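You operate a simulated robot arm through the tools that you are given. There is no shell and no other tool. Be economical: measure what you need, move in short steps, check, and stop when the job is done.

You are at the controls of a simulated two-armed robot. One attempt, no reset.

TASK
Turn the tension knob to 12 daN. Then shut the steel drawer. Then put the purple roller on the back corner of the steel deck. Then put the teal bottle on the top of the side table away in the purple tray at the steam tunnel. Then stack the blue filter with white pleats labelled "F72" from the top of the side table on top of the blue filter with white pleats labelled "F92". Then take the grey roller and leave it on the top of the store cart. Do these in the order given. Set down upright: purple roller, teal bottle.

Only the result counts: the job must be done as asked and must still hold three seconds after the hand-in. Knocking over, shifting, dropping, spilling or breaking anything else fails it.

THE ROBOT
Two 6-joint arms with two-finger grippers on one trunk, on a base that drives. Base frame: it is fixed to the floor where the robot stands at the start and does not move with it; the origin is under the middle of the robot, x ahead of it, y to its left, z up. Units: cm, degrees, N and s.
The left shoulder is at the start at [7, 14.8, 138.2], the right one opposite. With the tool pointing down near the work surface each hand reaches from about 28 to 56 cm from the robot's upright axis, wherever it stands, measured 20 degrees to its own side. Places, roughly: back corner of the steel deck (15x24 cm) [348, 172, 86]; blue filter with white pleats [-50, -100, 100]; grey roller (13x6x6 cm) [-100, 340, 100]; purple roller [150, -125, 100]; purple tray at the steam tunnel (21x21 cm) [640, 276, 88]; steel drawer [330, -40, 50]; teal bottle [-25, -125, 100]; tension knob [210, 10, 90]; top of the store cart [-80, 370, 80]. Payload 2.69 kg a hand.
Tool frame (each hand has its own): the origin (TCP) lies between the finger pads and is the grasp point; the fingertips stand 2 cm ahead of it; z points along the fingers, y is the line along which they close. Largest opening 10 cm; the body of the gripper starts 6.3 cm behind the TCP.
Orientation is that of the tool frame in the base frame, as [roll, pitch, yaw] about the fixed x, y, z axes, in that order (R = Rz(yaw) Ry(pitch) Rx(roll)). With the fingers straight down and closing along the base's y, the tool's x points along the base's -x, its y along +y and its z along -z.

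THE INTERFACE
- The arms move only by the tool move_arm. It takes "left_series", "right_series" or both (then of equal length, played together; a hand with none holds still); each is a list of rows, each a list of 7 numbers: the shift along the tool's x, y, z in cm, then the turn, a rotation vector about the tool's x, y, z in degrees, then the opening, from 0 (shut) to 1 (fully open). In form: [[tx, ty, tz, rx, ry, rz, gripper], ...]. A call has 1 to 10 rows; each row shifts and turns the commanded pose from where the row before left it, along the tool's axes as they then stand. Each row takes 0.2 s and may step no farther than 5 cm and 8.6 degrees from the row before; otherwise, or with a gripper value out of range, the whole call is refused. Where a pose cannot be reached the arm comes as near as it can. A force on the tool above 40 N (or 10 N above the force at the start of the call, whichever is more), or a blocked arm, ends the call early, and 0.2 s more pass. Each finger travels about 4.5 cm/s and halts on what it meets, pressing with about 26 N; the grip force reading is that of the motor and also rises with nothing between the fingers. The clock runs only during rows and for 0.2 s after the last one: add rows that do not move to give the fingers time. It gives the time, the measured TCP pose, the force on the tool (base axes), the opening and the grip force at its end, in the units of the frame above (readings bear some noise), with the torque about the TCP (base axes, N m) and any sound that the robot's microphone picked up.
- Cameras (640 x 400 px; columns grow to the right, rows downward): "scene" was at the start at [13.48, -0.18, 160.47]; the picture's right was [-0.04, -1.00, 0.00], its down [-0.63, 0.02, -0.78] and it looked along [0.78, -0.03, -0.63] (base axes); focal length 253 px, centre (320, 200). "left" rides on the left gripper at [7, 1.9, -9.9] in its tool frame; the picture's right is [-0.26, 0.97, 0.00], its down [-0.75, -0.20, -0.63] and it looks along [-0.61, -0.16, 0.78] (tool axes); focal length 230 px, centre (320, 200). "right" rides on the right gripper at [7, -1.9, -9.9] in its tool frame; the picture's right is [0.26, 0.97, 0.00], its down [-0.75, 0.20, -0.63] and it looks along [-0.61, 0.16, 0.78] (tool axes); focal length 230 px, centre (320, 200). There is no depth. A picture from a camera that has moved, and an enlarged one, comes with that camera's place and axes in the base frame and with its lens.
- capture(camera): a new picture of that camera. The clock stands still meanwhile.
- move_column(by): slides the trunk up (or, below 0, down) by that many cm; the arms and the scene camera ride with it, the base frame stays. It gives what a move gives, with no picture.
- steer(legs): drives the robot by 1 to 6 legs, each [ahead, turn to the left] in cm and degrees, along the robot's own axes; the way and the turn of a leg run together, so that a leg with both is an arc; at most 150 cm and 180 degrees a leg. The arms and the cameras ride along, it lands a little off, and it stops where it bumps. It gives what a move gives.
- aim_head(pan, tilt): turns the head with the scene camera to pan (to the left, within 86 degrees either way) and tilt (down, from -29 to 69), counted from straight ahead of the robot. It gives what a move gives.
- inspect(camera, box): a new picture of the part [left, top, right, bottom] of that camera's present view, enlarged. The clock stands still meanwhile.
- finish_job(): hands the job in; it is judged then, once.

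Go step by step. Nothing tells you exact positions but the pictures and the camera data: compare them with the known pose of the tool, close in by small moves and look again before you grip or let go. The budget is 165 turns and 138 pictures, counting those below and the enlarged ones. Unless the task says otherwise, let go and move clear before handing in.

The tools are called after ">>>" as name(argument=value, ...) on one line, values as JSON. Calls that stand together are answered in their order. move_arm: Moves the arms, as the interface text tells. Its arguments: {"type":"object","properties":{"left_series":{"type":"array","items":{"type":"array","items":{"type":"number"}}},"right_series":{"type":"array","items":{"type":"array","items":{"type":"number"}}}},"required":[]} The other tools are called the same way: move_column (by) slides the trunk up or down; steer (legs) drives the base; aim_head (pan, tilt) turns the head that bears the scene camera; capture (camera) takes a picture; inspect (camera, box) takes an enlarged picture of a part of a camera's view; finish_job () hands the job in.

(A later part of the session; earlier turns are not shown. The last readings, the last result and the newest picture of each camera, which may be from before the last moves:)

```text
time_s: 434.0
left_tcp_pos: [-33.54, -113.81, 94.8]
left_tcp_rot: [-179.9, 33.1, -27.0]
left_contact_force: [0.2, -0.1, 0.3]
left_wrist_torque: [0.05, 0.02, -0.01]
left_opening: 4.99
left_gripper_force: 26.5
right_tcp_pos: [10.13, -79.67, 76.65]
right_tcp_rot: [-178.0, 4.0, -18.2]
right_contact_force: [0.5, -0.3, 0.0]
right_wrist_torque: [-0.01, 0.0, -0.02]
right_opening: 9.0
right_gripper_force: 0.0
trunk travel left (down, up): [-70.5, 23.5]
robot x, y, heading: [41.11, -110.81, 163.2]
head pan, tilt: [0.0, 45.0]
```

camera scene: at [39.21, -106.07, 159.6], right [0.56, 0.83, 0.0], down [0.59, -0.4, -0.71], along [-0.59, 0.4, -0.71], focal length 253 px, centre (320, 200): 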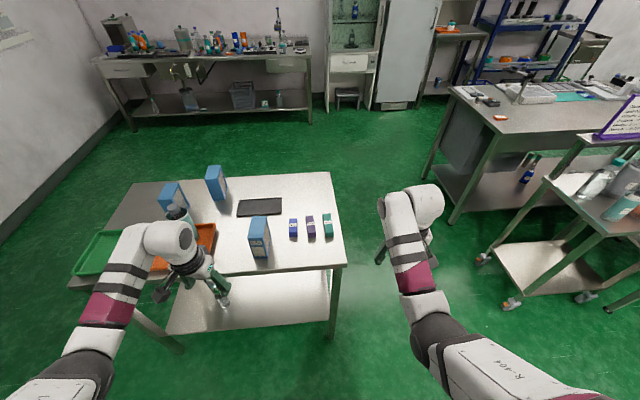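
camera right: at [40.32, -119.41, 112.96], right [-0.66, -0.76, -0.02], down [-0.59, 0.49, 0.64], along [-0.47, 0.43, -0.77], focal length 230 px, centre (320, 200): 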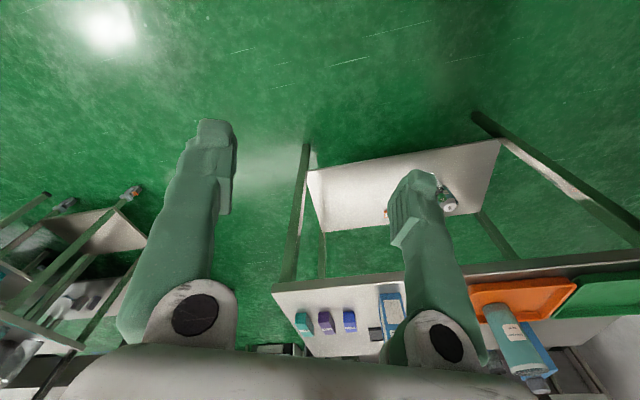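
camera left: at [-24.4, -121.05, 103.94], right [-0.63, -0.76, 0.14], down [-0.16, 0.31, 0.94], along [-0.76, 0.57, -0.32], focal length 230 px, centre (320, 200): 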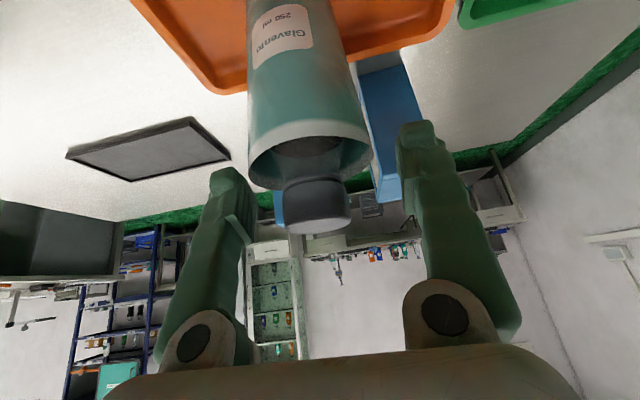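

Gripped (5.0 cm, 26 N). Lift to the top.

>>> move_column(by=23.5)

>>> capture(camera="left")

```text
time_s: 436.5
left_tcp_pos: [-33.58, -113.93, 118.33]
left_tcp_rot: [-179.9, 32.9, -26.9]
left_contact_force: [-0.1, -0.1, -2.3]
left_wrist_torque: [0.03, 0.04, 0.01]
left_opening: 4.98
left_gripper_force: 26.3
right_tcp_pos: [9.92, -79.64, 99.94]
right_tcp_rot: [-178.1, 4.1, -18.2]
right_contact_force: [-0.5, -1.1, 0.6]
right_wrist_torque: [0.02, 0.0, 0.05]
right_opening: 8.98
right_gripper_force: 0.0
trunk travel left (down, up): [-94.0, 0.0]
robot x, y, heading: [41.13, -110.6, 163.4]
head pan, tilt: [0.0, 45.0]
```

```text
23 pictures are left
camera left: at [-24.28, -120.64, 122.87], right [-0.63, -0.76, 0.14], down [-0.17, 0.31, 0.94], along [-0.76, 0.57, -0.32], focal length 230 px, centre (320, 200)
```

left: 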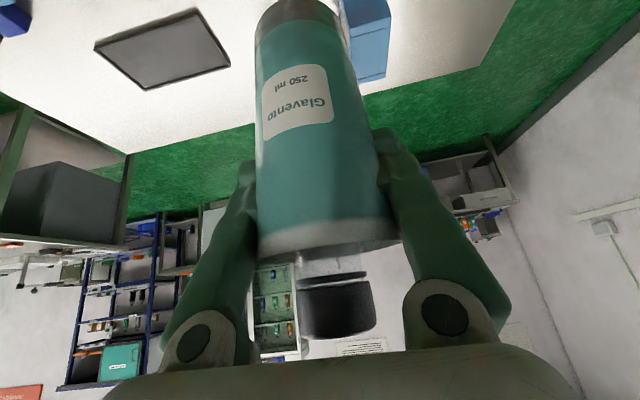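

Bottle is held. I retract the left hand somewhat, then drive back up the aisle toward the steam tunnel.

>>> move_arm(left_series=[[2.9, 0, -1.9, 0, 0, 0, 0.2], [2.9, 0, -1.9, 0, 0, 0, 0.2], [2.9, 0, -1.9, 0, 0, 0, 0.2], [2.9, 0, -1.9, 0, 0, 0, 0.2], [0, 0, 0, 0, 0, 0, 0.2]])

>>> steer(legs=[[-12, 0], [0, -102], [137, 0], [138, 0], [0, 1], [78, 0]])

```text
time_s: 437.7
left_tcp_pos: [-25.88, -122.16, 117.17]
left_tcp_rot: [-179.9, 33.0, -27.3]
left_contact_force: [0.2, -0.3, -2.8]
left_wrist_torque: [0.0, 0.01, 0.03]
left_opening: 4.98
left_gripper_force: 26.0
left hand out of reach, approached as far as the arm can: row 2, 3, 4
right_tcp_pos: [10.07, -79.58, 100.18]
right_tcp_rot: [-178.1, 4.1, -18.2]
right_contact_force: [0.3, -0.1, 0.4]
right_wrist_torque: [-0.03, 0.03, 0.01]
right_opening: 8.99
right_gripper_force: 0.0
trunk travel left (down, up): [-94.0, 0.0]
robot x, y, heading: [40.92, -110.7, 163.4]
head pan, tilt: [0.0, 45.0]
```

```text
time_s: 460.1
left_tcp_pos: [234.36, 253.45, 117.22]
left_tcp_rot: [-179.9, 32.9, -130.6]
left_contact_force: [0.7, -0.1, -2.7]
left_wrist_torque: [0.01, -0.02, 0.01]
left_opening: 4.93
left_gripper_force: 25.9
right_tcp_pos: [267.47, 208.91, 100.1]
right_tcp_rot: [-178.1, 4.2, -121.4]
right_contact_force: [-0.5, 0.0, 0.4]
right_wrist_torque: [0.0, -0.01, 0.03]
right_opening: 9.0
right_gripper_force: 0.0
trunk travel left (down, up): [-94.0, 0.0]
robot x, y, heading: [230.46, 186.28, 60.0]
head pan, tilt: [0.0, 45.0]
```

I continue with an arc through the passage so the bottle stays clear of the shelf.

>>> steer(legs=[[0, 13], [122, 0], [0, -38], [93, -60], [0, -8.4], [100, 0]])

>>> aim_head(pan=30, tilt=28)

>>> capture(camera="scene")

```text
time_s: 478.8
left_tcp_pos: [505.59, 253.08, 117.23]
left_tcp_rot: [-179.9, 32.9, 136.5]
left_contact_force: [0.3, 0.8, -2.6]
left_wrist_torque: [0.01, -0.05, -0.01]
left_opening: 4.89
left_gripper_force: 25.9
right_tcp_pos: [459.05, 222.28, 100.17]
right_tcp_rot: [-178.0, 4.3, 145.6]
right_contact_force: [0.3, -0.6, 0.8]
right_wrist_torque: [-0.03, -0.01, -0.02]
right_opening: 8.97
right_gripper_force: 0.1
trunk travel left (down, up): [-94.0, 0.0]
robot x, y, heading: [438.19, 260.79, -33.3]
head pan, tilt: [0.0, 45.0]
cut short: leg 4
```

```text
time_s: 479.8
left_tcp_pos: [505.67, 253.05, 117.07]
left_tcp_rot: [-180.0, 32.7, 136.4]
left_contact_force: [0.9, 0.0, -3.4]
left_wrist_torque: [-0.01, -0.06, 0.03]
left_opening: 4.88
left_gripper_force: 26.2
right_tcp_pos: [459.18, 222.26, 100.08]
right_tcp_rot: [-177.9, 4.1, 145.6]
right_contact_force: [-0.3, -0.4, -0.6]
right_wrist_torque: [0.0, -0.01, -0.01]
right_opening: 9.0
right_gripper_force: 0.1
trunk travel left (down, up): [-94.0, 0.0]
robot x, y, heading: [438.62, 261.09, -33.1]
head pan, tilt: [30.0, 28.0]
```

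```text
22 pictures are left
camera scene: at [451.71, 257.71, 162.16], right [-0.05, -1.0, 0.0], down [-0.47, 0.03, -0.88], along [0.88, -0.05, -0.47], focal length 253 px, centre (320, 200)
```

scene: 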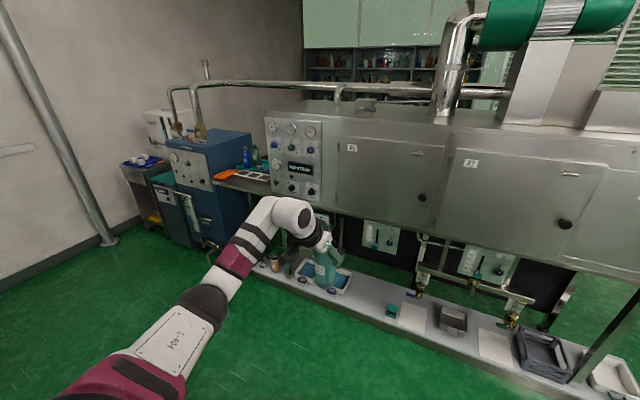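

I zoom at the tunnel's infeed to find the purple tray.

>>> inspect(camera="scene", box=[180, 110, 340, 210])

```text
4.00 times, centred on (260, 160) of scene
camera zoom: at [451.71, 257.71, 162.16], right [-0.05, -1.0, 0.0], down [-0.47, 0.03, -0.88], along [0.88, -0.05, -0.47], focal length 1012 px, centre (560, 360)
```

zoom: 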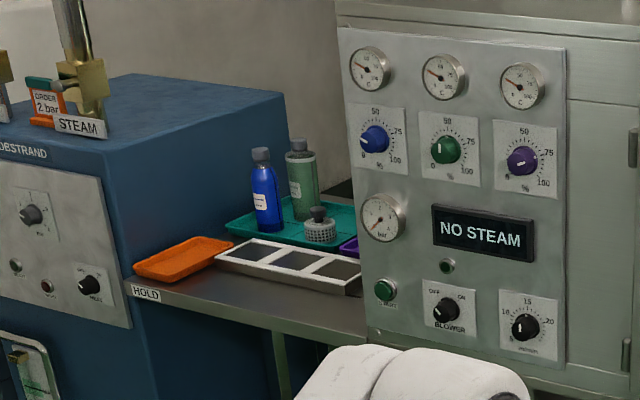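

The purple tray is on the HOLD table behind the tunnel's panel edge. I swing the right hand aside, drive to a staging point, and look.

>>> move_arm(right_series=[[1.5, -4, 0, 0, 0, 8, 0.9], [1.5, -4, 0, 0, 0, 8, 0.9], [1.5, -4, 0, 0, 0, 8, 0.9], [1.5, -4, 0, 0, 0, 8, 0.9], [1.5, -4, 0, 0, 0, 8, 0.9], [1.5, -4, 0, 0, 0, 8, 0.9], [1.5, -4, 0, 0, 0, 8, 0.9]])

>>> steer(legs=[[0, 63.8], [120, 0], [0, -71]])

>>> aim_head(pan=0, tilt=40)

>>> capture(camera="scene")

```text
time_s: 481.4
left_tcp_pos: [505.37, 253.06, 117.21]
left_tcp_rot: [-179.9, 33.0, 136.5]
left_contact_force: [-0.6, -0.1, -2.1]
left_wrist_torque: [-0.01, -0.01, -0.01]
left_opening: 4.9
left_gripper_force: 25.7
right_tcp_pos: [430.95, 217.12, 97.99]
right_tcp_rot: [177.5, 4.0, 89.2]
right_contact_force: [-0.1, 0.0, 0.3]
right_wrist_torque: [-0.06, 0.01, 0.01]
right_opening: 9.0
right_gripper_force: 0.1
right hand out of reach, approached as far as the arm can: row 1, 2
trunk travel left (down, up): [-94.0, 0.0]
robot x, y, heading: [438.43, 260.77, -33.1]
head pan, tilt: [30.0, 28.0]
```

```text
time_s: 493.3
left_tcp_pos: [605.2, 309.32, 117.07]
left_tcp_rot: [-179.9, 32.8, 131.1]
left_contact_force: [-0.1, 0.1, -3.4]
left_wrist_torque: [-0.01, 0.0, -0.02]
left_opening: 4.89
left_gripper_force: 25.8
right_tcp_pos: [527.64, 280.38, 97.91]
right_tcp_rot: [177.6, 3.9, 84.0]
right_contact_force: [-0.2, -0.3, -0.3]
right_wrist_torque: [0.0, -0.01, 0.0]
right_opening: 9.02
right_gripper_force: 0.2
trunk travel left (down, up): [-94.0, 0.0]
robot x, y, heading: [538.9, 323.41, -38.2]
head pan, tilt: [30.0, 28.0]
```

```text
time_s: 494.2
left_tcp_pos: [605.14, 309.31, 116.91]
left_tcp_rot: [-179.9, 32.8, 131.2]
left_contact_force: [-0.5, -0.8, -3.6]
left_wrist_torque: [0.03, -0.04, 0.02]
left_opening: 4.9
left_gripper_force: 25.9
right_tcp_pos: [527.69, 280.32, 97.93]
right_tcp_rot: [177.6, 3.9, 84.0]
right_contact_force: [0.2, 0.1, 0.8]
right_wrist_torque: [0.01, 0.01, -0.02]
right_opening: 8.96
right_gripper_force: 0.0
trunk travel left (down, up): [-94.0, 0.0]
robot x, y, heading: [539.08, 323.14, -38.3]
head pan, tilt: [0.0, 40.0]
```

```text
20 pictures are left
camera scene: at [549.49, 315.0, 160.32], right [-0.62, -0.79, 0.0], down [-0.5, 0.4, -0.77], along [0.6, -0.47, -0.64], focal length 253 px, centre (320, 200)
```

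scene: 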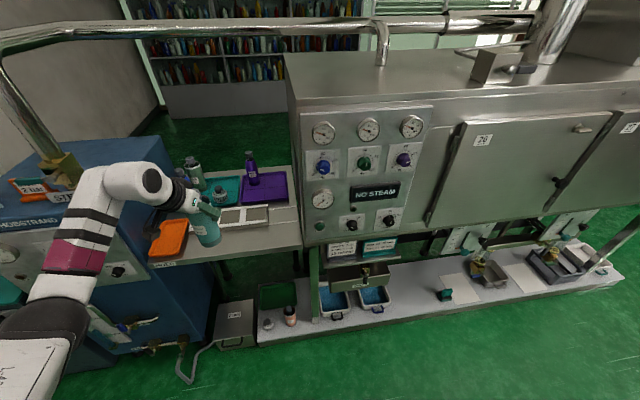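

The purple tray is in view; free spot at about [635,275]. I turn 4° right and drive 37 cm.

>>> steer(legs=[[0, -4], [37, 0]])

>>> capture(camera="scene")

```text
time_s: 497.1
left_tcp_pos: [631.61, 279.4, 117.24]
left_tcp_rot: [-180.0, 32.9, 127.0]
left_contact_force: [-0.1, -0.3, -2.5]
left_wrist_torque: [-0.01, -0.02, 0.01]
left_opening: 4.9
left_gripper_force: 25.6
right_tcp_pos: [552.35, 256.05, 97.97]
right_tcp_rot: [177.6, 4.1, 80.1]
right_contact_force: [0.7, 0.5, 0.3]
right_wrist_torque: [-0.03, -0.03, 0.0]
right_opening: 8.99
right_gripper_force: 0.0
trunk travel left (down, up): [-94.0, 0.0]
robot x, y, heading: [567.0, 298.21, -42.1]
head pan, tilt: [0.0, 40.0]
```

```text
19 pictures are left
camera scene: at [576.43, 289.18, 160.35], right [-0.67, -0.74, 0.0], down [-0.47, 0.43, -0.77], along [0.57, -0.52, -0.64], focal length 253 px, centre (320, 200)
```

scene: 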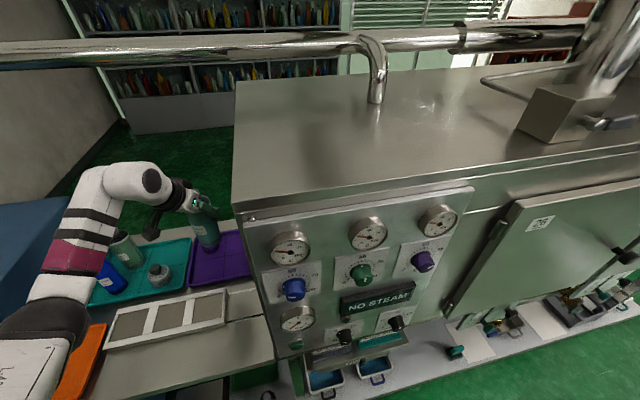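

The bottle hangs over the tray. I move it 5.5 cm along the tool direction to [635,275] and lower most of the way.

>>> move_arm(left_series=[[-1.6, 0, 1, 0, 0, 0, 0.2], [-1.6, 0, 1, 0, 0, 0, 0.2], [-1.5, 0, 1, 0, 0, 0, 0.2], [0, 0, 0, 0, 0, 0, 0.2]])

>>> move_column(by=-14)

>>> inspect(camera="scene", box=[120, 140, 320, 265])

```text
time_s: 498.1
left_tcp_pos: [635.29, 274.86, 117.05]
left_tcp_rot: [-179.9, 32.9, 127.1]
left_contact_force: [0.5, 0.6, -2.4]
left_wrist_torque: [0.0, -0.06, -0.03]
left_opening: 4.89
left_gripper_force: 25.9
right_tcp_pos: [552.48, 255.77, 97.88]
right_tcp_rot: [177.7, 4.0, 80.1]
right_contact_force: [-0.1, -0.4, 0.4]
right_wrist_torque: [0.0, 0.02, 0.01]
right_opening: 9.0
right_gripper_force: 0.1
trunk travel left (down, up): [-94.0, 0.0]
robot x, y, heading: [566.59, 298.03, -42.5]
head pan, tilt: [0.0, 40.0]
```

```text
time_s: 499.7
left_tcp_pos: [635.2, 274.97, 103.05]
left_tcp_rot: [-179.9, 32.7, 127.1]
left_contact_force: [-0.5, -0.5, -2.6]
left_wrist_torque: [0.0, -0.02, 0.01]
left_opening: 4.87
left_gripper_force: 26.1
right_tcp_pos: [552.47, 255.92, 83.91]
right_tcp_rot: [177.7, 3.9, 80.0]
right_contact_force: [-0.4, 0.1, 0.1]
right_wrist_torque: [0.0, 0.0, 0.0]
right_opening: 9.0
right_gripper_force: 0.1
trunk travel left (down, up): [-80.0, 14.0]
robot x, y, heading: [566.93, 298.24, -42.2]
head pan, tilt: [0.0, 40.0]
```

```text
3.20 times, centred on (220, 202) of scene
camera zoom: at [576.67, 288.93, 146.32], right [-0.67, -0.74, 0.0], down [-0.48, 0.43, -0.77], along [0.57, -0.52, -0.64], focal length 810 px, centre (640, 192)
```

zoom: 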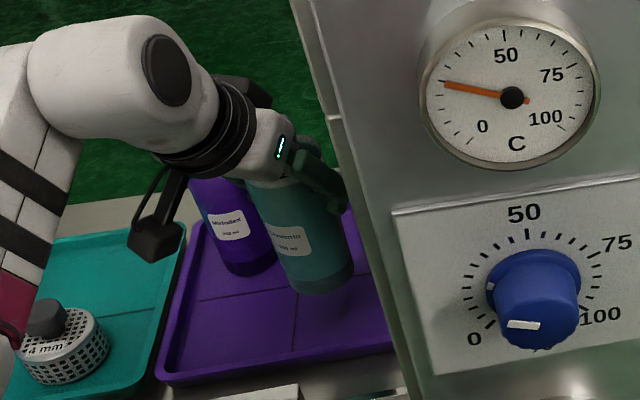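

Looks good: the teal bottle is over the tray next to the purple one. Lower in steps.

>>> move_column(by=-2.5)

>>> move_column(by=-1)

>>> move_column(by=-0.7)

>>> move_column(by=-0.6)

```text
time_s: 500.4
left_tcp_pos: [635.19, 274.96, 100.51]
left_tcp_rot: [-179.9, 32.8, 127.1]
left_contact_force: [-0.1, -0.6, -2.4]
left_wrist_torque: [-0.02, -0.03, 0.01]
left_opening: 4.86
left_gripper_force: 25.8
right_tcp_pos: [552.37, 255.84, 81.36]
right_tcp_rot: [177.7, 4.0, 80.0]
right_contact_force: [-0.6, -0.4, -0.2]
right_wrist_torque: [0.0, 0.01, 0.05]
right_opening: 8.99
right_gripper_force: 0.0
trunk travel left (down, up): [-77.5, 16.5]
robot x, y, heading: [566.78, 297.95, -42.2]
head pan, tilt: [0.0, 40.0]
```

```text
time_s: 501.0
left_tcp_pos: [635.22, 274.87, 99.54]
left_tcp_rot: [-179.9, 32.8, 127.1]
left_contact_force: [0.3, -0.1, -2.9]
left_wrist_torque: [0.0, -0.01, 0.0]
left_opening: 4.89
left_gripper_force: 26.1
right_tcp_pos: [552.5, 255.87, 80.38]
right_tcp_rot: [177.7, 4.0, 80.0]
right_contact_force: [0.5, -0.2, -0.8]
right_wrist_torque: [-0.01, 0.0, 0.0]
right_opening: 9.02
right_gripper_force: 0.1
trunk travel left (down, up): [-76.5, 17.5]
robot x, y, heading: [566.61, 298.06, -42.3]
head pan, tilt: [0.0, 40.0]
```

```text
time_s: 501.6
left_tcp_pos: [635.25, 274.85, 98.91]
left_tcp_rot: [-179.9, 32.8, 127.1]
left_contact_force: [0.9, -0.8, -2.7]
left_wrist_torque: [-0.01, 0.0, -0.04]
left_opening: 4.88
left_gripper_force: 26.4
right_tcp_pos: [552.49, 255.97, 79.77]
right_tcp_rot: [177.7, 4.0, 80.0]
right_contact_force: [0.4, -0.4, 0.3]
right_wrist_torque: [0.01, 0.01, 0.03]
right_opening: 8.99
right_gripper_force: 0.1
trunk travel left (down, up): [-75.8, 18.2]
robot x, y, heading: [567.06, 297.91, -42.3]
head pan, tilt: [0.0, 40.0]
```

```text
time_s: 502.1
left_tcp_pos: [635.3, 274.77, 98.23]
left_tcp_rot: [-180.0, 32.8, 127.1]
left_contact_force: [0.9, 0.8, -2.3]
left_wrist_torque: [-0.03, 0.01, -0.03]
left_opening: 4.89
left_gripper_force: 26.1
right_tcp_pos: [552.44, 255.85, 79.04]
right_tcp_rot: [177.8, 4.0, 79.9]
right_contact_force: [0.3, 0.0, 0.9]
right_wrist_torque: [0.01, -0.01, -0.01]
right_opening: 9.0
right_gripper_force: 0.2
trunk travel left (down, up): [-75.2, 18.8]
robot x, y, heading: [566.58, 297.73, -42.3]
head pan, tilt: [0.0, 40.0]
```

No contact yet; continue in small steps.

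>>> move_column(by=-0.7)

>>> move_column(by=-0.7)

>>> move_column(by=-0.7)

>>> inspect(camera="scene", box=[120, 140, 320, 265])

```text
time_s: 502.7
left_tcp_pos: [634.98, 274.95, 98.07]
left_tcp_rot: [179.8, 33.2, 126.9]
left_contact_force: [3.2, -0.6, 12.2]
left_wrist_torque: [0.18, 0.04, -0.05]
left_opening: 4.86
left_gripper_force: 26.0
right_tcp_pos: [552.35, 256.02, 78.46]
right_tcp_rot: [177.5, 4.0, 80.0]
right_contact_force: [0.5, -0.1, -0.3]
right_wrist_torque: [0.05, -0.01, -0.01]
right_opening: 8.98
right_gripper_force: 0.0
trunk travel left (down, up): [-74.5, 19.5]
robot x, y, heading: [567.19, 298.24, -42.4]
head pan, tilt: [0.0, 40.0]
```

```text
time_s: 503.2
left_tcp_pos: [634.82, 274.86, 97.4]
left_tcp_rot: [180.0, 33.2, 126.9]
left_contact_force: [3.4, -1.8, 21.7]
left_wrist_torque: [-0.09, -0.17, 0.01]
left_opening: 4.82
left_gripper_force: 25.6
right_tcp_pos: [552.17, 255.98, 77.73]
right_tcp_rot: [177.5, 3.9, 79.9]
right_contact_force: [0.3, 0.5, -0.8]
right_wrist_torque: [-0.04, 0.01, 0.03]
right_opening: 9.01
right_gripper_force: 0.1
trunk travel left (down, up): [-73.8, 20.2]
robot x, y, heading: [566.48, 297.84, -42.3]
head pan, tilt: [0.0, 40.0]
```

```text
time_s: 503.8
left_tcp_pos: [634.72, 274.83, 96.74]
left_tcp_rot: [179.9, 33.3, 127.0]
left_contact_force: [3.9, -2.8, 24.5]
left_wrist_torque: [-0.03, -0.06, 0.04]
left_opening: 4.81
left_gripper_force: 25.9
right_tcp_pos: [552.2, 255.94, 76.93]
right_tcp_rot: [177.4, 3.9, 80.0]
right_contact_force: [1.3, 0.0, -0.2]
right_wrist_torque: [-0.04, 0.02, 0.0]
right_opening: 9.02
right_gripper_force: 0.0
trunk travel left (down, up): [-73.1, 20.9]
robot x, y, heading: [566.93, 297.87, -42.5]
head pan, tilt: [0.0, 40.0]
```

```text
3.20 times, centred on (220, 202) of scene
camera zoom: at [576.07, 289.1, 139.48], right [-0.67, -0.74, 0.0], down [-0.47, 0.43, -0.77], along [0.57, -0.52, -0.64], focal length 810 px, centre (640, 192)
```

zoom: 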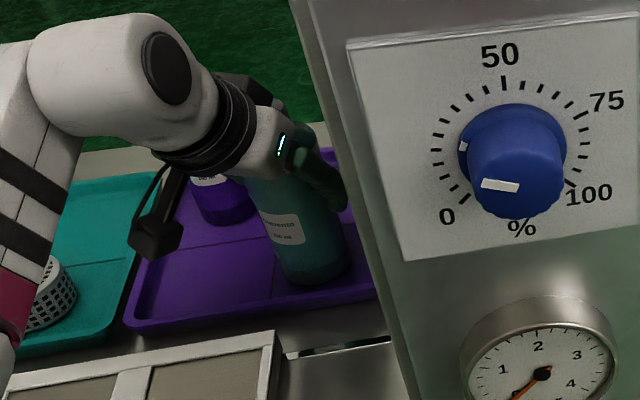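

The bottle stands on the tray. I relieve, release and retreat upward.

>>> move_column(by=0.4)

>>> move_arm(left_series=[[0, 0, 0, 0, 0, 0, 0.56], [0, 0, 0, 0, 0, 0, 0.64], [0, 0, 0, 0, 0, 0, 0.7], [0, 0, 0, 0, 0, 0, 0.7]])

>>> move_column(by=20.5)

>>> capture(camera="left")

```text
time_s: 504.3
left_tcp_pos: [634.72, 274.84, 96.75]
left_tcp_rot: [-179.9, 32.7, 127.0]
left_contact_force: [0.8, -3.9, 12.4]
left_wrist_torque: [-0.42, -0.29, -0.03]
left_opening: 4.78
left_gripper_force: 26.3
right_tcp_pos: [552.18, 255.88, 77.45]
right_tcp_rot: [177.5, 4.0, 80.0]
right_contact_force: [-0.3, 0.4, -0.2]
right_wrist_torque: [0.01, 0.03, -0.01]
right_opening: 9.04
right_gripper_force: 0.0
trunk travel left (down, up): [-73.5, 20.5]
robot x, y, heading: [566.48, 297.8, -42.5]
head pan, tilt: [0.0, 40.0]
```

```text
time_s: 505.3
left_tcp_pos: [635.2, 274.88, 96.61]
left_tcp_rot: [-179.9, 32.7, 127.1]
left_contact_force: [-0.1, 0.8, 0.9]
left_wrist_torque: [-0.01, -0.03, 0.0]
left_opening: 6.99
left_gripper_force: 0.0
right_tcp_pos: [552.45, 255.87, 77.52]
right_tcp_rot: [177.6, 3.9, 80.0]
right_contact_force: [0.1, 0.2, 0.4]
right_wrist_torque: [0.01, 0.03, -0.02]
right_opening: 8.98
right_gripper_force: 0.0
trunk travel left (down, up): [-73.5, 20.5]
robot x, y, heading: [566.87, 298.11, -42.5]
head pan, tilt: [0.0, 40.0]
```

```text
time_s: 507.6
left_tcp_pos: [635.14, 274.87, 117.11]
left_tcp_rot: [-179.9, 32.7, 127.0]
left_contact_force: [-0.3, -0.1, 0.8]
left_wrist_torque: [-0.01, 0.0, -0.01]
left_opening: 7.05
left_gripper_force: 0.1
right_tcp_pos: [552.46, 255.87, 97.88]
right_tcp_rot: [177.7, 4.0, 80.1]
right_contact_force: [-0.3, 0.0, -0.7]
right_wrist_torque: [-0.01, 0.03, -0.04]
right_opening: 8.98
right_gripper_force: 0.1
trunk travel left (down, up): [-94.0, 0.0]
robot x, y, heading: [566.67, 297.87, -42.2]
head pan, tilt: [0.0, 40.0]
```

```text
16 pictures are left
camera left: at [629.94, 285.05, 121.69], right [0.9, 0.41, 0.14], down [0.02, -0.35, 0.94], along [0.43, -0.84, -0.32], focal length 230 px, centre (320, 200)
```

left: 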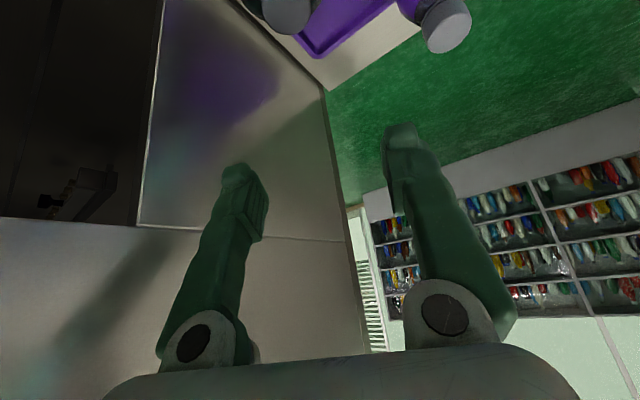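

Teal bottle is standing in the tray. I back out and fold the arms for the drive back to the side table.

>>> steer(legs=[[-40, 0]])

>>> move_arm(left_series=[[4, 0, 0, 0, 8.2, 0, 0.9], [4, 0, 0, 0, 8.2, 0, 0.9], [4, 0, 0, 0, 8.2, 0, 0.9], [3, 0, 1, 0, 8.2, 0, 0.9], [0, 0, 3, 0, 0, 0, 0.9], [0, 0, 3, 0, 0, 0, 0.9], [0, 0, 2, 0, 0, 0, 0.9]], right_series=[[-1.5, 4, 0, 0, 0, -8, 0.9], [-1.5, 4, 0, 0, 0, -8, 0.9], [-1.5, 4, 0, 0, 0, -8, 0.9], [-1.5, 4, 0, 0, 0, -8, 0.9], [-1.5, 4, 0, 0, 0, -8, 0.9], [-1.5, 4, 0, 0, 0, -8, 0.9], [-1.5, 4, 0, 0, 0, -8, 0.9]])

```text
time_s: 510.0
left_tcp_pos: [606.04, 301.82, 117.0]
left_tcp_rot: [-180.0, 32.8, 127.5]
left_contact_force: [-0.2, -0.5, 0.6]
left_wrist_torque: [0.03, 0.04, 0.02]
left_opening: 7.01
left_gripper_force: 0.0
right_tcp_pos: [523.32, 282.38, 97.95]
right_tcp_rot: [177.7, 4.0, 80.3]
right_contact_force: [0.6, -0.8, 0.1]
right_wrist_torque: [0.04, 0.04, -0.01]
right_opening: 8.99
right_gripper_force: 0.1
trunk travel left (down, up): [-94.0, 0.0]
robot x, y, heading: [537.3, 324.72, -42.2]
head pan, tilt: [0.0, 40.0]
```

```text
time_s: 511.6
left_tcp_pos: [597.61, 313.0, 102.68]
left_tcp_rot: [-179.8, -0.1, 127.2]
left_contact_force: [0.6, -0.6, -0.5]
left_wrist_torque: [-0.04, -0.01, 0.01]
left_opening: 9.02
left_gripper_force: 0.0
right_tcp_pos: [552.17, 279.67, 99.25]
right_tcp_rot: [-177.8, 4.2, 136.6]
right_contact_force: [0.6, 1.1, -0.2]
right_wrist_torque: [-0.02, 0.02, 0.0]
right_opening: 9.0
right_gripper_force: 0.0
trunk travel left (down, up): [-94.0, 0.0]
robot x, y, heading: [537.01, 324.62, -42.0]
head pan, tilt: [0.0, 40.0]
```

Drive back round the deck.

>>> steer(legs=[[0, -105], [115, 0], [0, -64.6], [99, 0], [0, 31], [76, 0]])

```text
time_s: 534.7
left_tcp_pos: [228.28, 294.21, 102.67]
left_tcp_rot: [-179.9, 0.1, -13.9]
left_contact_force: [-0.4, 0.1, 0.4]
left_wrist_torque: [-0.03, 0.02, 0.0]
left_opening: 9.01
left_gripper_force: 0.0
right_tcp_pos: [243.04, 348.54, 99.18]
right_tcp_rot: [-178.0, 4.3, -4.7]
right_contact_force: [0.6, -0.3, 0.6]
right_wrist_torque: [0.02, 0.02, -0.01]
right_opening: 9.0
right_gripper_force: 0.1
trunk travel left (down, up): [-94.0, 0.0]
robot x, y, heading: [282.61, 322.82, 176.7]
head pan, tilt: [0.0, 40.0]
```

>>> steer(legs=[[0, 70], [138, 0], [0, -5.7], [115, 0], [115, 0], [107, 0]])

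```text
time_s: 561.2
left_tcp_pos: [58.13, -157.69, 102.86]
left_tcp_rot: [-180.0, 0.1, 49.3]
left_contact_force: [-0.6, 0.0, -0.9]
left_wrist_torque: [-0.03, -0.03, -0.02]
left_opening: 8.98
left_gripper_force: 0.1
right_tcp_pos: [16.08, -120.05, 99.19]
right_tcp_rot: [-178.0, 4.3, 58.5]
right_contact_force: [0.0, 0.1, 0.6]
right_wrist_torque: [-0.02, 0.01, 0.01]
right_opening: 9.0
right_gripper_force: 0.0
trunk travel left (down, up): [-94.0, 0.0]
robot x, y, heading: [57.2, -96.94, -120.1]
head pan, tilt: [0.0, 40.0]
```

>>> steer(legs=[[0, -90]])

>>> capture(camera="left")

```text
time_s: 565.5
left_tcp_pos: [-4.16, -97.58, 102.81]
left_tcp_rot: [-180.0, 0.0, -40.5]
left_contact_force: [0.3, 0.5, 0.8]
left_wrist_torque: [0.02, 0.02, 0.03]
left_opening: 9.01
left_gripper_force: 0.0
right_tcp_pos: [33.36, -55.34, 99.25]
right_tcp_rot: [-178.0, 4.3, -31.5]
right_contact_force: [0.0, -0.4, 0.9]
right_wrist_torque: [0.01, -0.03, 0.02]
right_opening: 9.0
right_gripper_force: 0.1
trunk travel left (down, up): [-94.0, 0.0]
robot x, y, heading: [57.14, -96.57, 150.3]
head pan, tilt: [0.0, 40.0]
```

```text
15 pictures are left
camera left: at [-0.08, -103.46, 112.71], right [-0.82, -0.57, 0.0], down [-0.44, 0.64, 0.63], along [-0.36, 0.52, -0.78], focal length 230 px, centre (320, 200)
```

left: 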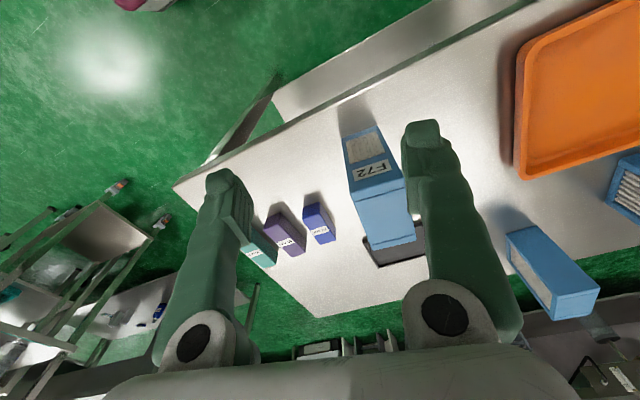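

F72 is right under the hand, well aligned: centre ≈ [−13.7,−94.9], top ≈97.7. I drive 6.5 cm, shift, and check.

>>> steer(legs=[[6.5, 0]])

>>> move_arm(left_series=[[-1.2, 1.3, 0, 0, 0, 0, 0.75], [-1.2, 1.3, 0, 0, 0, 0, 0.75], [0, 0, 0, 0, 0, 0, 0.75]])

>>> capture(camera="left")

```text
time_s: 567.0
left_tcp_pos: [-9.36, -94.76, 102.83]
left_tcp_rot: [-180.0, 0.0, -40.7]
left_contact_force: [-0.2, 0.2, -0.9]
left_wrist_torque: [-0.02, -0.05, 0.0]
left_opening: 9.0
left_gripper_force: 0.1
right_tcp_pos: [28.31, -52.37, 99.24]
right_tcp_rot: [-178.2, 4.5, -31.5]
right_contact_force: [0.0, 0.7, -0.2]
right_wrist_torque: [-0.04, -0.06, -0.03]
right_opening: 9.0
right_gripper_force: 0.1
trunk travel left (down, up): [-94.0, 0.0]
robot x, y, heading: [51.45, -93.11, 150.3]
head pan, tilt: [0.0, 40.0]
stopped in leg 1: the robot was blocked; the commanded pose is now the measured one
```

```text
time_s: 567.8
left_tcp_pos: [-12.12, -95.55, 103.29]
left_tcp_rot: [179.9, 0.4, -40.7]
left_contact_force: [0.2, 0.2, 0.8]
left_wrist_torque: [0.01, -0.02, 0.0]
left_opening: 7.48
left_gripper_force: 0.0
right_tcp_pos: [29.11, -52.83, 99.63]
right_tcp_rot: [-178.1, 5.0, -31.5]
right_contact_force: [-0.7, -0.8, -0.8]
right_wrist_torque: [0.04, 0.02, -0.02]
right_opening: 9.0
right_gripper_force: 0.1
trunk travel left (down, up): [-94.0, 0.0]
robot x, y, heading: [51.57, -93.14, 150.0]
head pan, tilt: [0.0, 40.0]
```

```text
14 pictures are left
camera left: at [-7.9, -101.43, 113.15], right [-0.82, -0.57, 0.0], down [-0.43, 0.64, 0.64], along [-0.36, 0.52, -0.77], focal length 230 px, centre (320, 200)
```

left: 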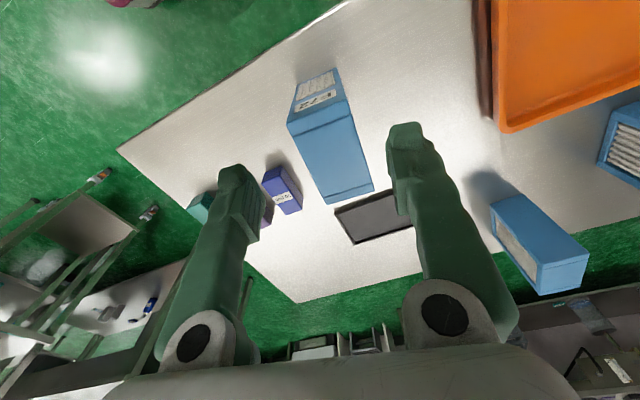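

Refined centre [−13.8,−94.8], axis 6.7° off. I correct, lower 8.5 cm, close and lift.

>>> move_arm(left_series=[[-0.9, 0.3, 0, 0, 0, -6.7, 0.75], [-0.9, 0.2, 0, 0, 0, 0, 0.75], [0, 0, 0, 0, 0, 0, 0.75]])

>>> move_column(by=-8)

>>> move_arm(left_series=[[0, 0, 0, 0, 0, 0, 0.5], [0, 0, 0, 0, 0, 0, 0.3], [0, 0, 0, 0, 0, 0, 0.2], [0, 0, 0, 0, 0, 0, 0.2]])

>>> move_column(by=8)

>>> capture(camera="left")

```text
time_s: 568.6
left_tcp_pos: [-13.77, -95.04, 103.47]
left_tcp_rot: [-180.0, 0.8, -33.8]
left_contact_force: [-0.6, 0.3, 0.0]
left_wrist_torque: [0.01, 0.03, 0.01]
left_opening: 7.51
left_gripper_force: 0.1
right_tcp_pos: [29.28, -52.94, 99.72]
right_tcp_rot: [-178.1, 5.2, -31.4]
right_contact_force: [0.4, -0.1, 0.1]
right_wrist_torque: [0.03, -0.02, 0.0]
right_opening: 8.99
right_gripper_force: 0.1
trunk travel left (down, up): [-94.0, 0.0]
robot x, y, heading: [51.13, -93.05, 150.0]
head pan, tilt: [0.0, 40.0]
```

```text
time_s: 569.8
left_tcp_pos: [-13.89, -94.91, 95.32]
left_tcp_rot: [-180.0, 0.6, -33.9]
left_contact_force: [-0.7, -0.3, 0.8]
left_wrist_torque: [0.0, -0.03, 0.01]
left_opening: 7.5
left_gripper_force: 0.1
right_tcp_pos: [29.2, -53.01, 91.71]
right_tcp_rot: [-178.1, 5.1, -31.6]
right_contact_force: [0.4, 0.3, -0.9]
right_wrist_torque: [-0.03, 0.0, -0.01]
right_opening: 9.01
right_gripper_force: 0.0
trunk travel left (down, up): [-86.0, 8.0]
robot x, y, heading: [51.67, -93.15, 150.3]
head pan, tilt: [0.0, 40.0]
```

```text
time_s: 570.8
left_tcp_pos: [-13.74, -94.86, 95.4]
left_tcp_rot: [180.0, 0.6, -33.9]
left_contact_force: [0.7, -0.1, 0.2]
left_wrist_torque: [-0.03, 0.02, -0.03]
left_opening: 4.89
left_gripper_force: 26.2
right_tcp_pos: [29.12, -52.85, 91.75]
right_tcp_rot: [-178.1, 5.0, -31.4]
right_contact_force: [-0.2, 0.3, 0.1]
right_wrist_torque: [0.0, 0.0, 0.0]
right_opening: 9.01
right_gripper_force: 0.1
trunk travel left (down, up): [-86.0, 8.0]
robot x, y, heading: [51.61, -93.42, 150.1]
head pan, tilt: [0.0, 40.0]
```

```text
time_s: 572.0
left_tcp_pos: [-13.84, -95.03, 103.38]
left_tcp_rot: [-180.0, 0.6, -33.8]
left_contact_force: [-0.3, 0.4, -1.1]
left_wrist_torque: [0.0, -0.01, -0.03]
left_opening: 4.89
left_gripper_force: 26.0
right_tcp_pos: [29.09, -52.92, 99.76]
right_tcp_rot: [-178.2, 5.1, -31.5]
right_contact_force: [-0.8, -0.4, 0.2]
right_wrist_torque: [0.0, 0.01, 0.02]
right_opening: 8.97
right_gripper_force: 0.2
trunk travel left (down, up): [-94.0, 0.0]
robot x, y, heading: [51.71, -93.09, 150.1]
head pan, tilt: [0.0, 40.0]
```

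```text
13 pictures are left
camera left: at [-8.92, -100.31, 113.26], right [-0.75, -0.66, 0.0], down [-0.51, 0.58, 0.64], along [-0.42, 0.48, -0.77], focal length 230 px, centre (320, 200)
```

left: 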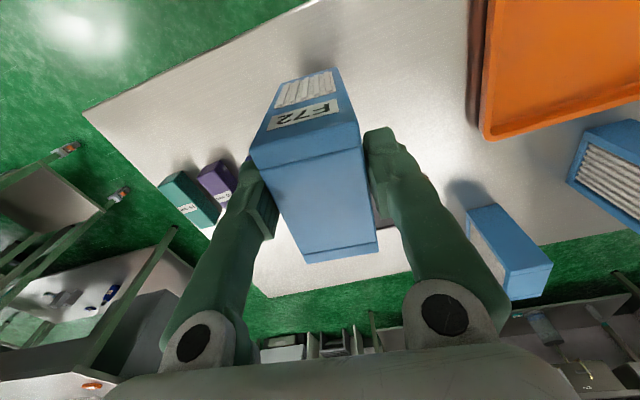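

F72 is held. I raise it, back off and drive around the table's near end to its right side, where the F92 label should be visible.

>>> move_arm(left_series=[[0, 0, -3, 0, 0, 0, 0.2], [0, 0, -3, 0, 0, 0, 0.2], [0, 0, 0, 0, 0, 0, 0.2]])

>>> steer(legs=[[-9, 0], [0, -89], [50, 0], [0, 90], [138, 0], [0, 79]])

>>> aim_head(pan=45, tilt=32)

>>> capture(camera="scene")

```text
time_s: 572.8
left_tcp_pos: [-13.83, -94.81, 109.4]
left_tcp_rot: [179.9, 0.6, -33.9]
left_contact_force: [-0.7, 0.1, -2.0]
left_wrist_torque: [0.01, -0.01, -0.04]
left_opening: 4.89
left_gripper_force: 25.8
right_tcp_pos: [29.06, -52.94, 99.72]
right_tcp_rot: [-178.0, 5.2, -31.5]
right_contact_force: [-0.3, -0.1, 0.2]
right_wrist_torque: [-0.02, -0.02, 0.0]
right_opening: 9.0
right_gripper_force: 0.1
trunk travel left (down, up): [-94.0, 0.0]
robot x, y, heading: [51.53, -93.35, 150.1]
head pan, tilt: [0.0, 40.0]
```

```text
time_s: 593.8
left_tcp_pos: [-44.14, -47.83, 109.49]
left_tcp_rot: [179.9, 0.6, 44.0]
left_contact_force: [0.1, 0.1, -1.5]
left_wrist_torque: [0.04, -0.05, 0.0]
left_opening: 4.88
left_gripper_force: 25.8
right_tcp_pos: [-76.18, 2.91, 99.78]
right_tcp_rot: [-178.1, 5.1, 46.3]
right_contact_force: [0.6, 0.2, -0.3]
right_wrist_torque: [-0.05, 0.0, 0.0]
right_opening: 9.01
right_gripper_force: 0.1
trunk travel left (down, up): [-94.0, 0.0]
robot x, y, heading: [-31.71, 16.11, -132.0]
head pan, tilt: [0.0, 40.0]
```

```text
time_s: 594.9
left_tcp_pos: [-44.03, -47.85, 109.31]
left_tcp_rot: [-179.9, 0.8, 44.0]
left_contact_force: [-0.1, 0.3, -1.2]
left_wrist_torque: [0.01, -0.02, 0.02]
left_opening: 4.87
left_gripper_force: 25.7
right_tcp_pos: [-76.11, 2.84, 99.68]
right_tcp_rot: [-178.0, 5.0, 46.3]
right_contact_force: [0.5, -0.4, 0.4]
right_wrist_torque: [-0.01, -0.02, -0.02]
right_opening: 9.01
right_gripper_force: 0.0
trunk travel left (down, up): [-94.0, 0.0]
robot x, y, heading: [-32.38, 16.12, -132.1]
head pan, tilt: [45.0, 32.0]
```

```text
12 pictures are left
camera scene: at [-35.08, 3.62, 161.54], right [-1.0, -0.05, 0.0], down [-0.03, 0.53, -0.85], along [0.04, -0.85, -0.53], focal length 253 px, centre (320, 200)
```

scene: 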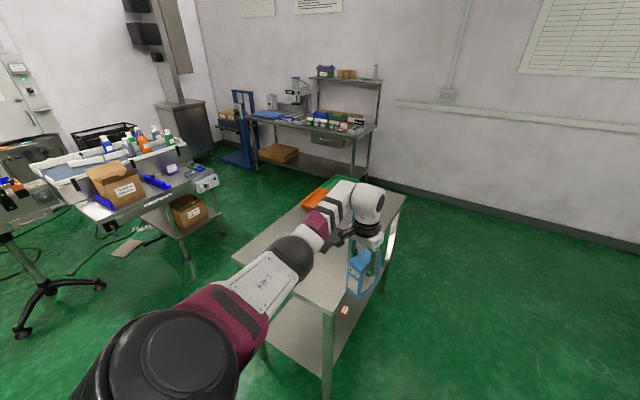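

Continue to the right side of the table and face it.

>>> steer(legs=[[0, -1.7], [70, 0], [68, 0], [0, 104]])

>>> aim_head(pan=0, tilt=38)

>>> inspect(camera="scene", box=[160, 80, 480, 280])

```text
time_s: 606.7
left_tcp_pos: [-61.92, -84.11, 109.5]
left_tcp_rot: [179.9, 0.6, 144.0]
left_contact_force: [-0.2, -1.0, -1.2]
left_wrist_torque: [0.01, -0.01, -0.02]
left_opening: 4.88
left_gripper_force: 26.6
right_tcp_pos: [-106.32, -124.46, 99.67]
right_tcp_rot: [-178.0, 5.1, 146.5]
right_contact_force: [0.0, 0.0, -0.3]
right_wrist_torque: [-0.01, 0.0, 0.03]
right_opening: 8.99
right_gripper_force: 0.0
trunk travel left (down, up): [-94.0, 0.0]
robot x, y, heading: [-127.06, -83.3, -31.9]
head pan, tilt: [45.0, 32.0]
```

```text
time_s: 607.9
left_tcp_pos: [-61.86, -84.12, 109.45]
left_tcp_rot: [-180.0, 0.6, 144.1]
left_contact_force: [-0.2, -0.3, -1.3]
left_wrist_torque: [0.0, 0.03, -0.03]
left_opening: 4.9
left_gripper_force: 25.9
right_tcp_pos: [-106.33, -124.41, 99.73]
right_tcp_rot: [-177.9, 5.1, 146.3]
right_contact_force: [0.6, 0.2, 0.8]
right_wrist_torque: [0.02, -0.02, 0.0]
right_opening: 9.01
right_gripper_force: 0.0
trunk travel left (down, up): [-94.0, 0.0]
robot x, y, heading: [-127.32, -83.31, -31.9]
head pan, tilt: [0.0, 38.0]
```

```text
2.00 times, centred on (320, 180) of scene
camera zoom: at [-115.63, -90.53, 160.62], right [-0.53, -0.85, 0.0], down [-0.52, 0.33, -0.79], along [0.67, -0.42, -0.62], focal length 506 px, centre (320, 240)
```

zoom: 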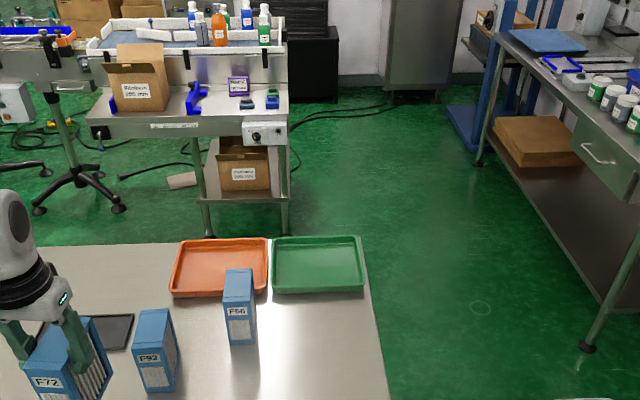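

The middle one is F92 (the other is F56). I take a left-camera view for exact alignment.

>>> capture(camera="left")

```text
10 pictures are left
camera left: at [-66.51, -78.32, 119.33], right [0.78, 0.63, 0.0], down [0.48, -0.6, 0.64], along [0.4, -0.49, -0.77], focal length 230 px, centre (320, 200)
```

left: 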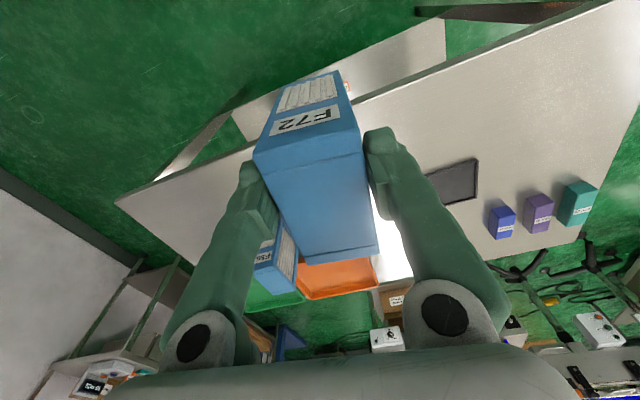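

F92 centre works out to about [−51.8,−96.5] with axis ≈ −18°. I raise F72, rotate 16° to match, turn and drive the last 12.8 cm.

>>> move_arm(left_series=[[0, 0, -2.5, 0, 0, 0, 0.2], [0, 0, -2.5, 0, 0, 0, 0.2], [0, 0, 0, 0, 0, -8, 0.2], [0, 0, 0, 0, 0, -8, 0.2], [0, 0, 0, 0, 0, 0, 0.2]])

>>> steer(legs=[[0, -4.2], [10, 0]])

>>> inspect(camera="scene", box=[140, 150, 340, 275])

```text
time_s: 609.1
left_tcp_pos: [-58.04, -83.95, 114.21]
left_tcp_rot: [-179.9, 0.6, 160.0]
left_contact_force: [0.5, -0.3, -1.2]
left_wrist_torque: [0.02, -0.02, 0.02]
left_opening: 4.87
left_gripper_force: 25.9
left hand out of reach, approached as far as the arm can: row 3, 4
right_tcp_pos: [-106.35, -124.49, 99.7]
right_tcp_rot: [-178.1, 5.1, 146.5]
right_contact_force: [-0.1, 0.6, -0.2]
right_wrist_torque: [0.01, -0.02, -0.02]
right_opening: 9.0
right_gripper_force: 0.1
trunk travel left (down, up): [-94.0, 0.0]
robot x, y, heading: [-127.27, -83.23, -31.9]
head pan, tilt: [0.0, 38.0]
```

```text
time_s: 611.1
left_tcp_pos: [-52.71, -91.42, 114.54]
left_tcp_rot: [-179.3, -1.3, 157.0]
left_contact_force: [-0.5, 0.5, -1.2]
left_wrist_torque: [0.0, 0.03, 0.0]
left_opening: 4.91
left_gripper_force: 26.0
right_tcp_pos: [-106.02, -129.14, 100.81]
right_tcp_rot: [-178.2, 7.9, 141.7]
right_contact_force: [0.0, -0.6, 0.0]
right_wrist_torque: [0.03, -0.03, -0.01]
right_opening: 8.96
right_gripper_force: 0.0
trunk travel left (down, up): [-94.0, 0.0]
robot x, y, heading: [-119.05, -89.34, -36.2]
head pan, tilt: [0.0, 38.0]
stopped in leg 2: the robot was blocked; the commanded pose is now the measured one
```

```text
3.20 times, centred on (240, 212) of scene
camera zoom: at [-109.98, -96.73, 160.77], right [-0.59, -0.81, 0.0], down [-0.49, 0.36, -0.79], along [0.64, -0.47, -0.61], focal length 810 px, centre (576, 160)
```

zoom: 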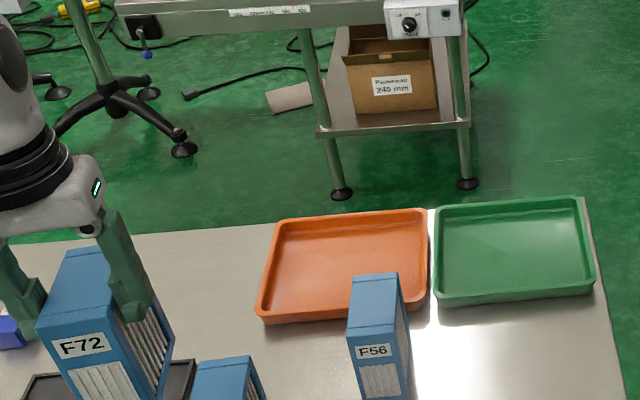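

Hand is nearly there: F92 centre ≈ [−52.3,−97.2]. I turn the base 4.5° right and re-align the wrist.

>>> steer(legs=[[0, -4.5]])

>>> move_arm(left_series=[[-0.6, 0, 0, 0, 1.3, -5, 0.2], [0, 0, 0, 0, 0, -4.5, 0.2], [0, 0, 0, 0, 0, 0, 0.2]])

>>> inspect(camera="scene", box=[100, 190, 300, 315])

```text
time_s: 612.0
left_tcp_pos: [-51.2, -97.15, 113.57]
left_tcp_rot: [-179.0, -2.4, 152.9]
left_contact_force: [-1.2, -2.0, 1.5]
left_wrist_torque: [0.14, -0.15, -0.04]
left_opening: 4.89
left_gripper_force: 25.6
right_tcp_pos: [-107.16, -130.37, 100.41]
right_tcp_rot: [-177.7, 7.0, 137.5]
right_contact_force: [1.2, -0.4, 1.0]
right_wrist_torque: [0.04, 0.04, -0.04]
right_opening: 8.97
right_gripper_force: 0.1
trunk travel left (down, up): [-94.0, 0.0]
robot x, y, heading: [-119.12, -89.36, -40.4]
head pan, tilt: [0.0, 38.0]
```

```text
time_s: 612.8
left_tcp_pos: [-50.86, -97.39, 113.6]
left_tcp_rot: [-179.2, -3.6, 157.6]
left_contact_force: [0.3, -0.5, -0.3]
left_wrist_torque: [0.02, -0.01, 0.0]
left_opening: 4.9
left_gripper_force: 26.2
left hand out of reach, approached as far as the arm can: row 2
right_tcp_pos: [-107.43, -130.5, 100.45]
right_tcp_rot: [-177.9, 7.0, 137.5]
right_contact_force: [-0.1, -0.1, -0.3]
right_wrist_torque: [-0.05, 0.02, -0.03]
right_opening: 9.01
right_gripper_force: 0.1
trunk travel left (down, up): [-94.0, 0.0]
robot x, y, heading: [-119.17, -89.39, -40.4]
head pan, tilt: [0.0, 38.0]
```

```text
3.20 times, centred on (200, 252) of scene
camera zoom: at [-108.53, -97.92, 160.6], right [-0.65, -0.76, 0.0], down [-0.47, 0.4, -0.79], along [0.6, -0.51, -0.62], focal length 810 px, centre (704, 32)
```

zoom: 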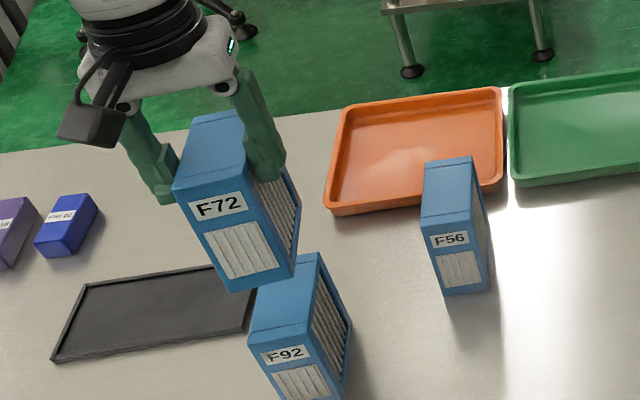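

F72 is above F92, about 1.3 cm too far forward and tilted 4°. I correct both and begin lowering.

>>> move_arm(left_series=[[1.3, 0, 0, 0, -4.2, 0, 0.2], [0, 0, 0, 0, 0, 0, 0.2], [0, 0, 0, 0, 0, 0, 0.2]])

>>> move_column(by=-2.5)

>>> inspect(camera="scene", box=[120, 200, 240, 275])

```text
time_s: 613.6
left_tcp_pos: [-49.72, -98.41, 114.22]
left_tcp_rot: [-179.2, 0.6, 157.3]
left_contact_force: [0.9, -0.5, -1.1]
left_wrist_torque: [0.03, 0.01, -0.01]
left_opening: 4.88
left_gripper_force: 26.3
left hand out of reach, approached as far as the arm can: row 1
right_tcp_pos: [-107.67, -130.59, 100.48]
right_tcp_rot: [-178.1, 7.1, 137.5]
right_contact_force: [-0.1, 0.3, 0.4]
right_wrist_torque: [0.02, 0.03, -0.02]
right_opening: 8.96
right_gripper_force: 0.1
trunk travel left (down, up): [-94.0, 0.0]
robot x, y, heading: [-118.76, -89.14, -40.5]
head pan, tilt: [0.0, 38.0]
```

```text
time_s: 614.3
left_tcp_pos: [-49.88, -98.23, 111.7]
left_tcp_rot: [-179.3, 0.6, 157.3]
left_contact_force: [0.0, 1.1, -1.5]
left_wrist_torque: [0.0, 0.04, -0.03]
left_opening: 4.89
left_gripper_force: 26.2
right_tcp_pos: [-107.7, -130.6, 97.91]
right_tcp_rot: [-177.9, 7.1, 137.6]
right_contact_force: [0.3, -0.7, -0.3]
right_wrist_torque: [0.02, 0.01, 0.02]
right_opening: 9.0
right_gripper_force: 0.0
trunk travel left (down, up): [-91.5, 2.5]
robot x, y, heading: [-119.28, -89.44, -40.6]
head pan, tilt: [0.0, 38.0]
```

```text
5.33 times, centred on (180, 238) of scene
camera zoom: at [-108.79, -98.07, 158.11], right [-0.65, -0.76, 0.0], down [-0.47, 0.4, -0.79], along [0.6, -0.51, -0.62], focal length 1350 px, centre (1067, 0)
```

zoom: 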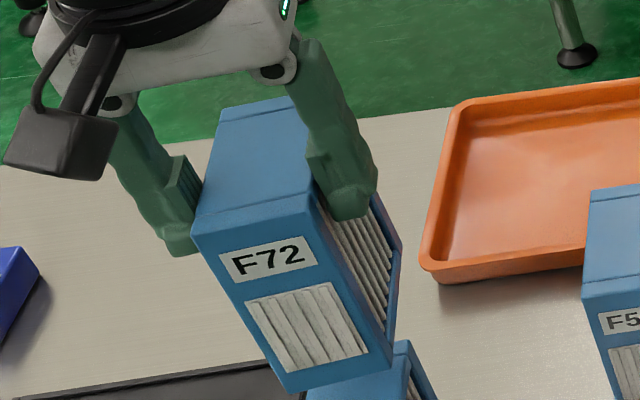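

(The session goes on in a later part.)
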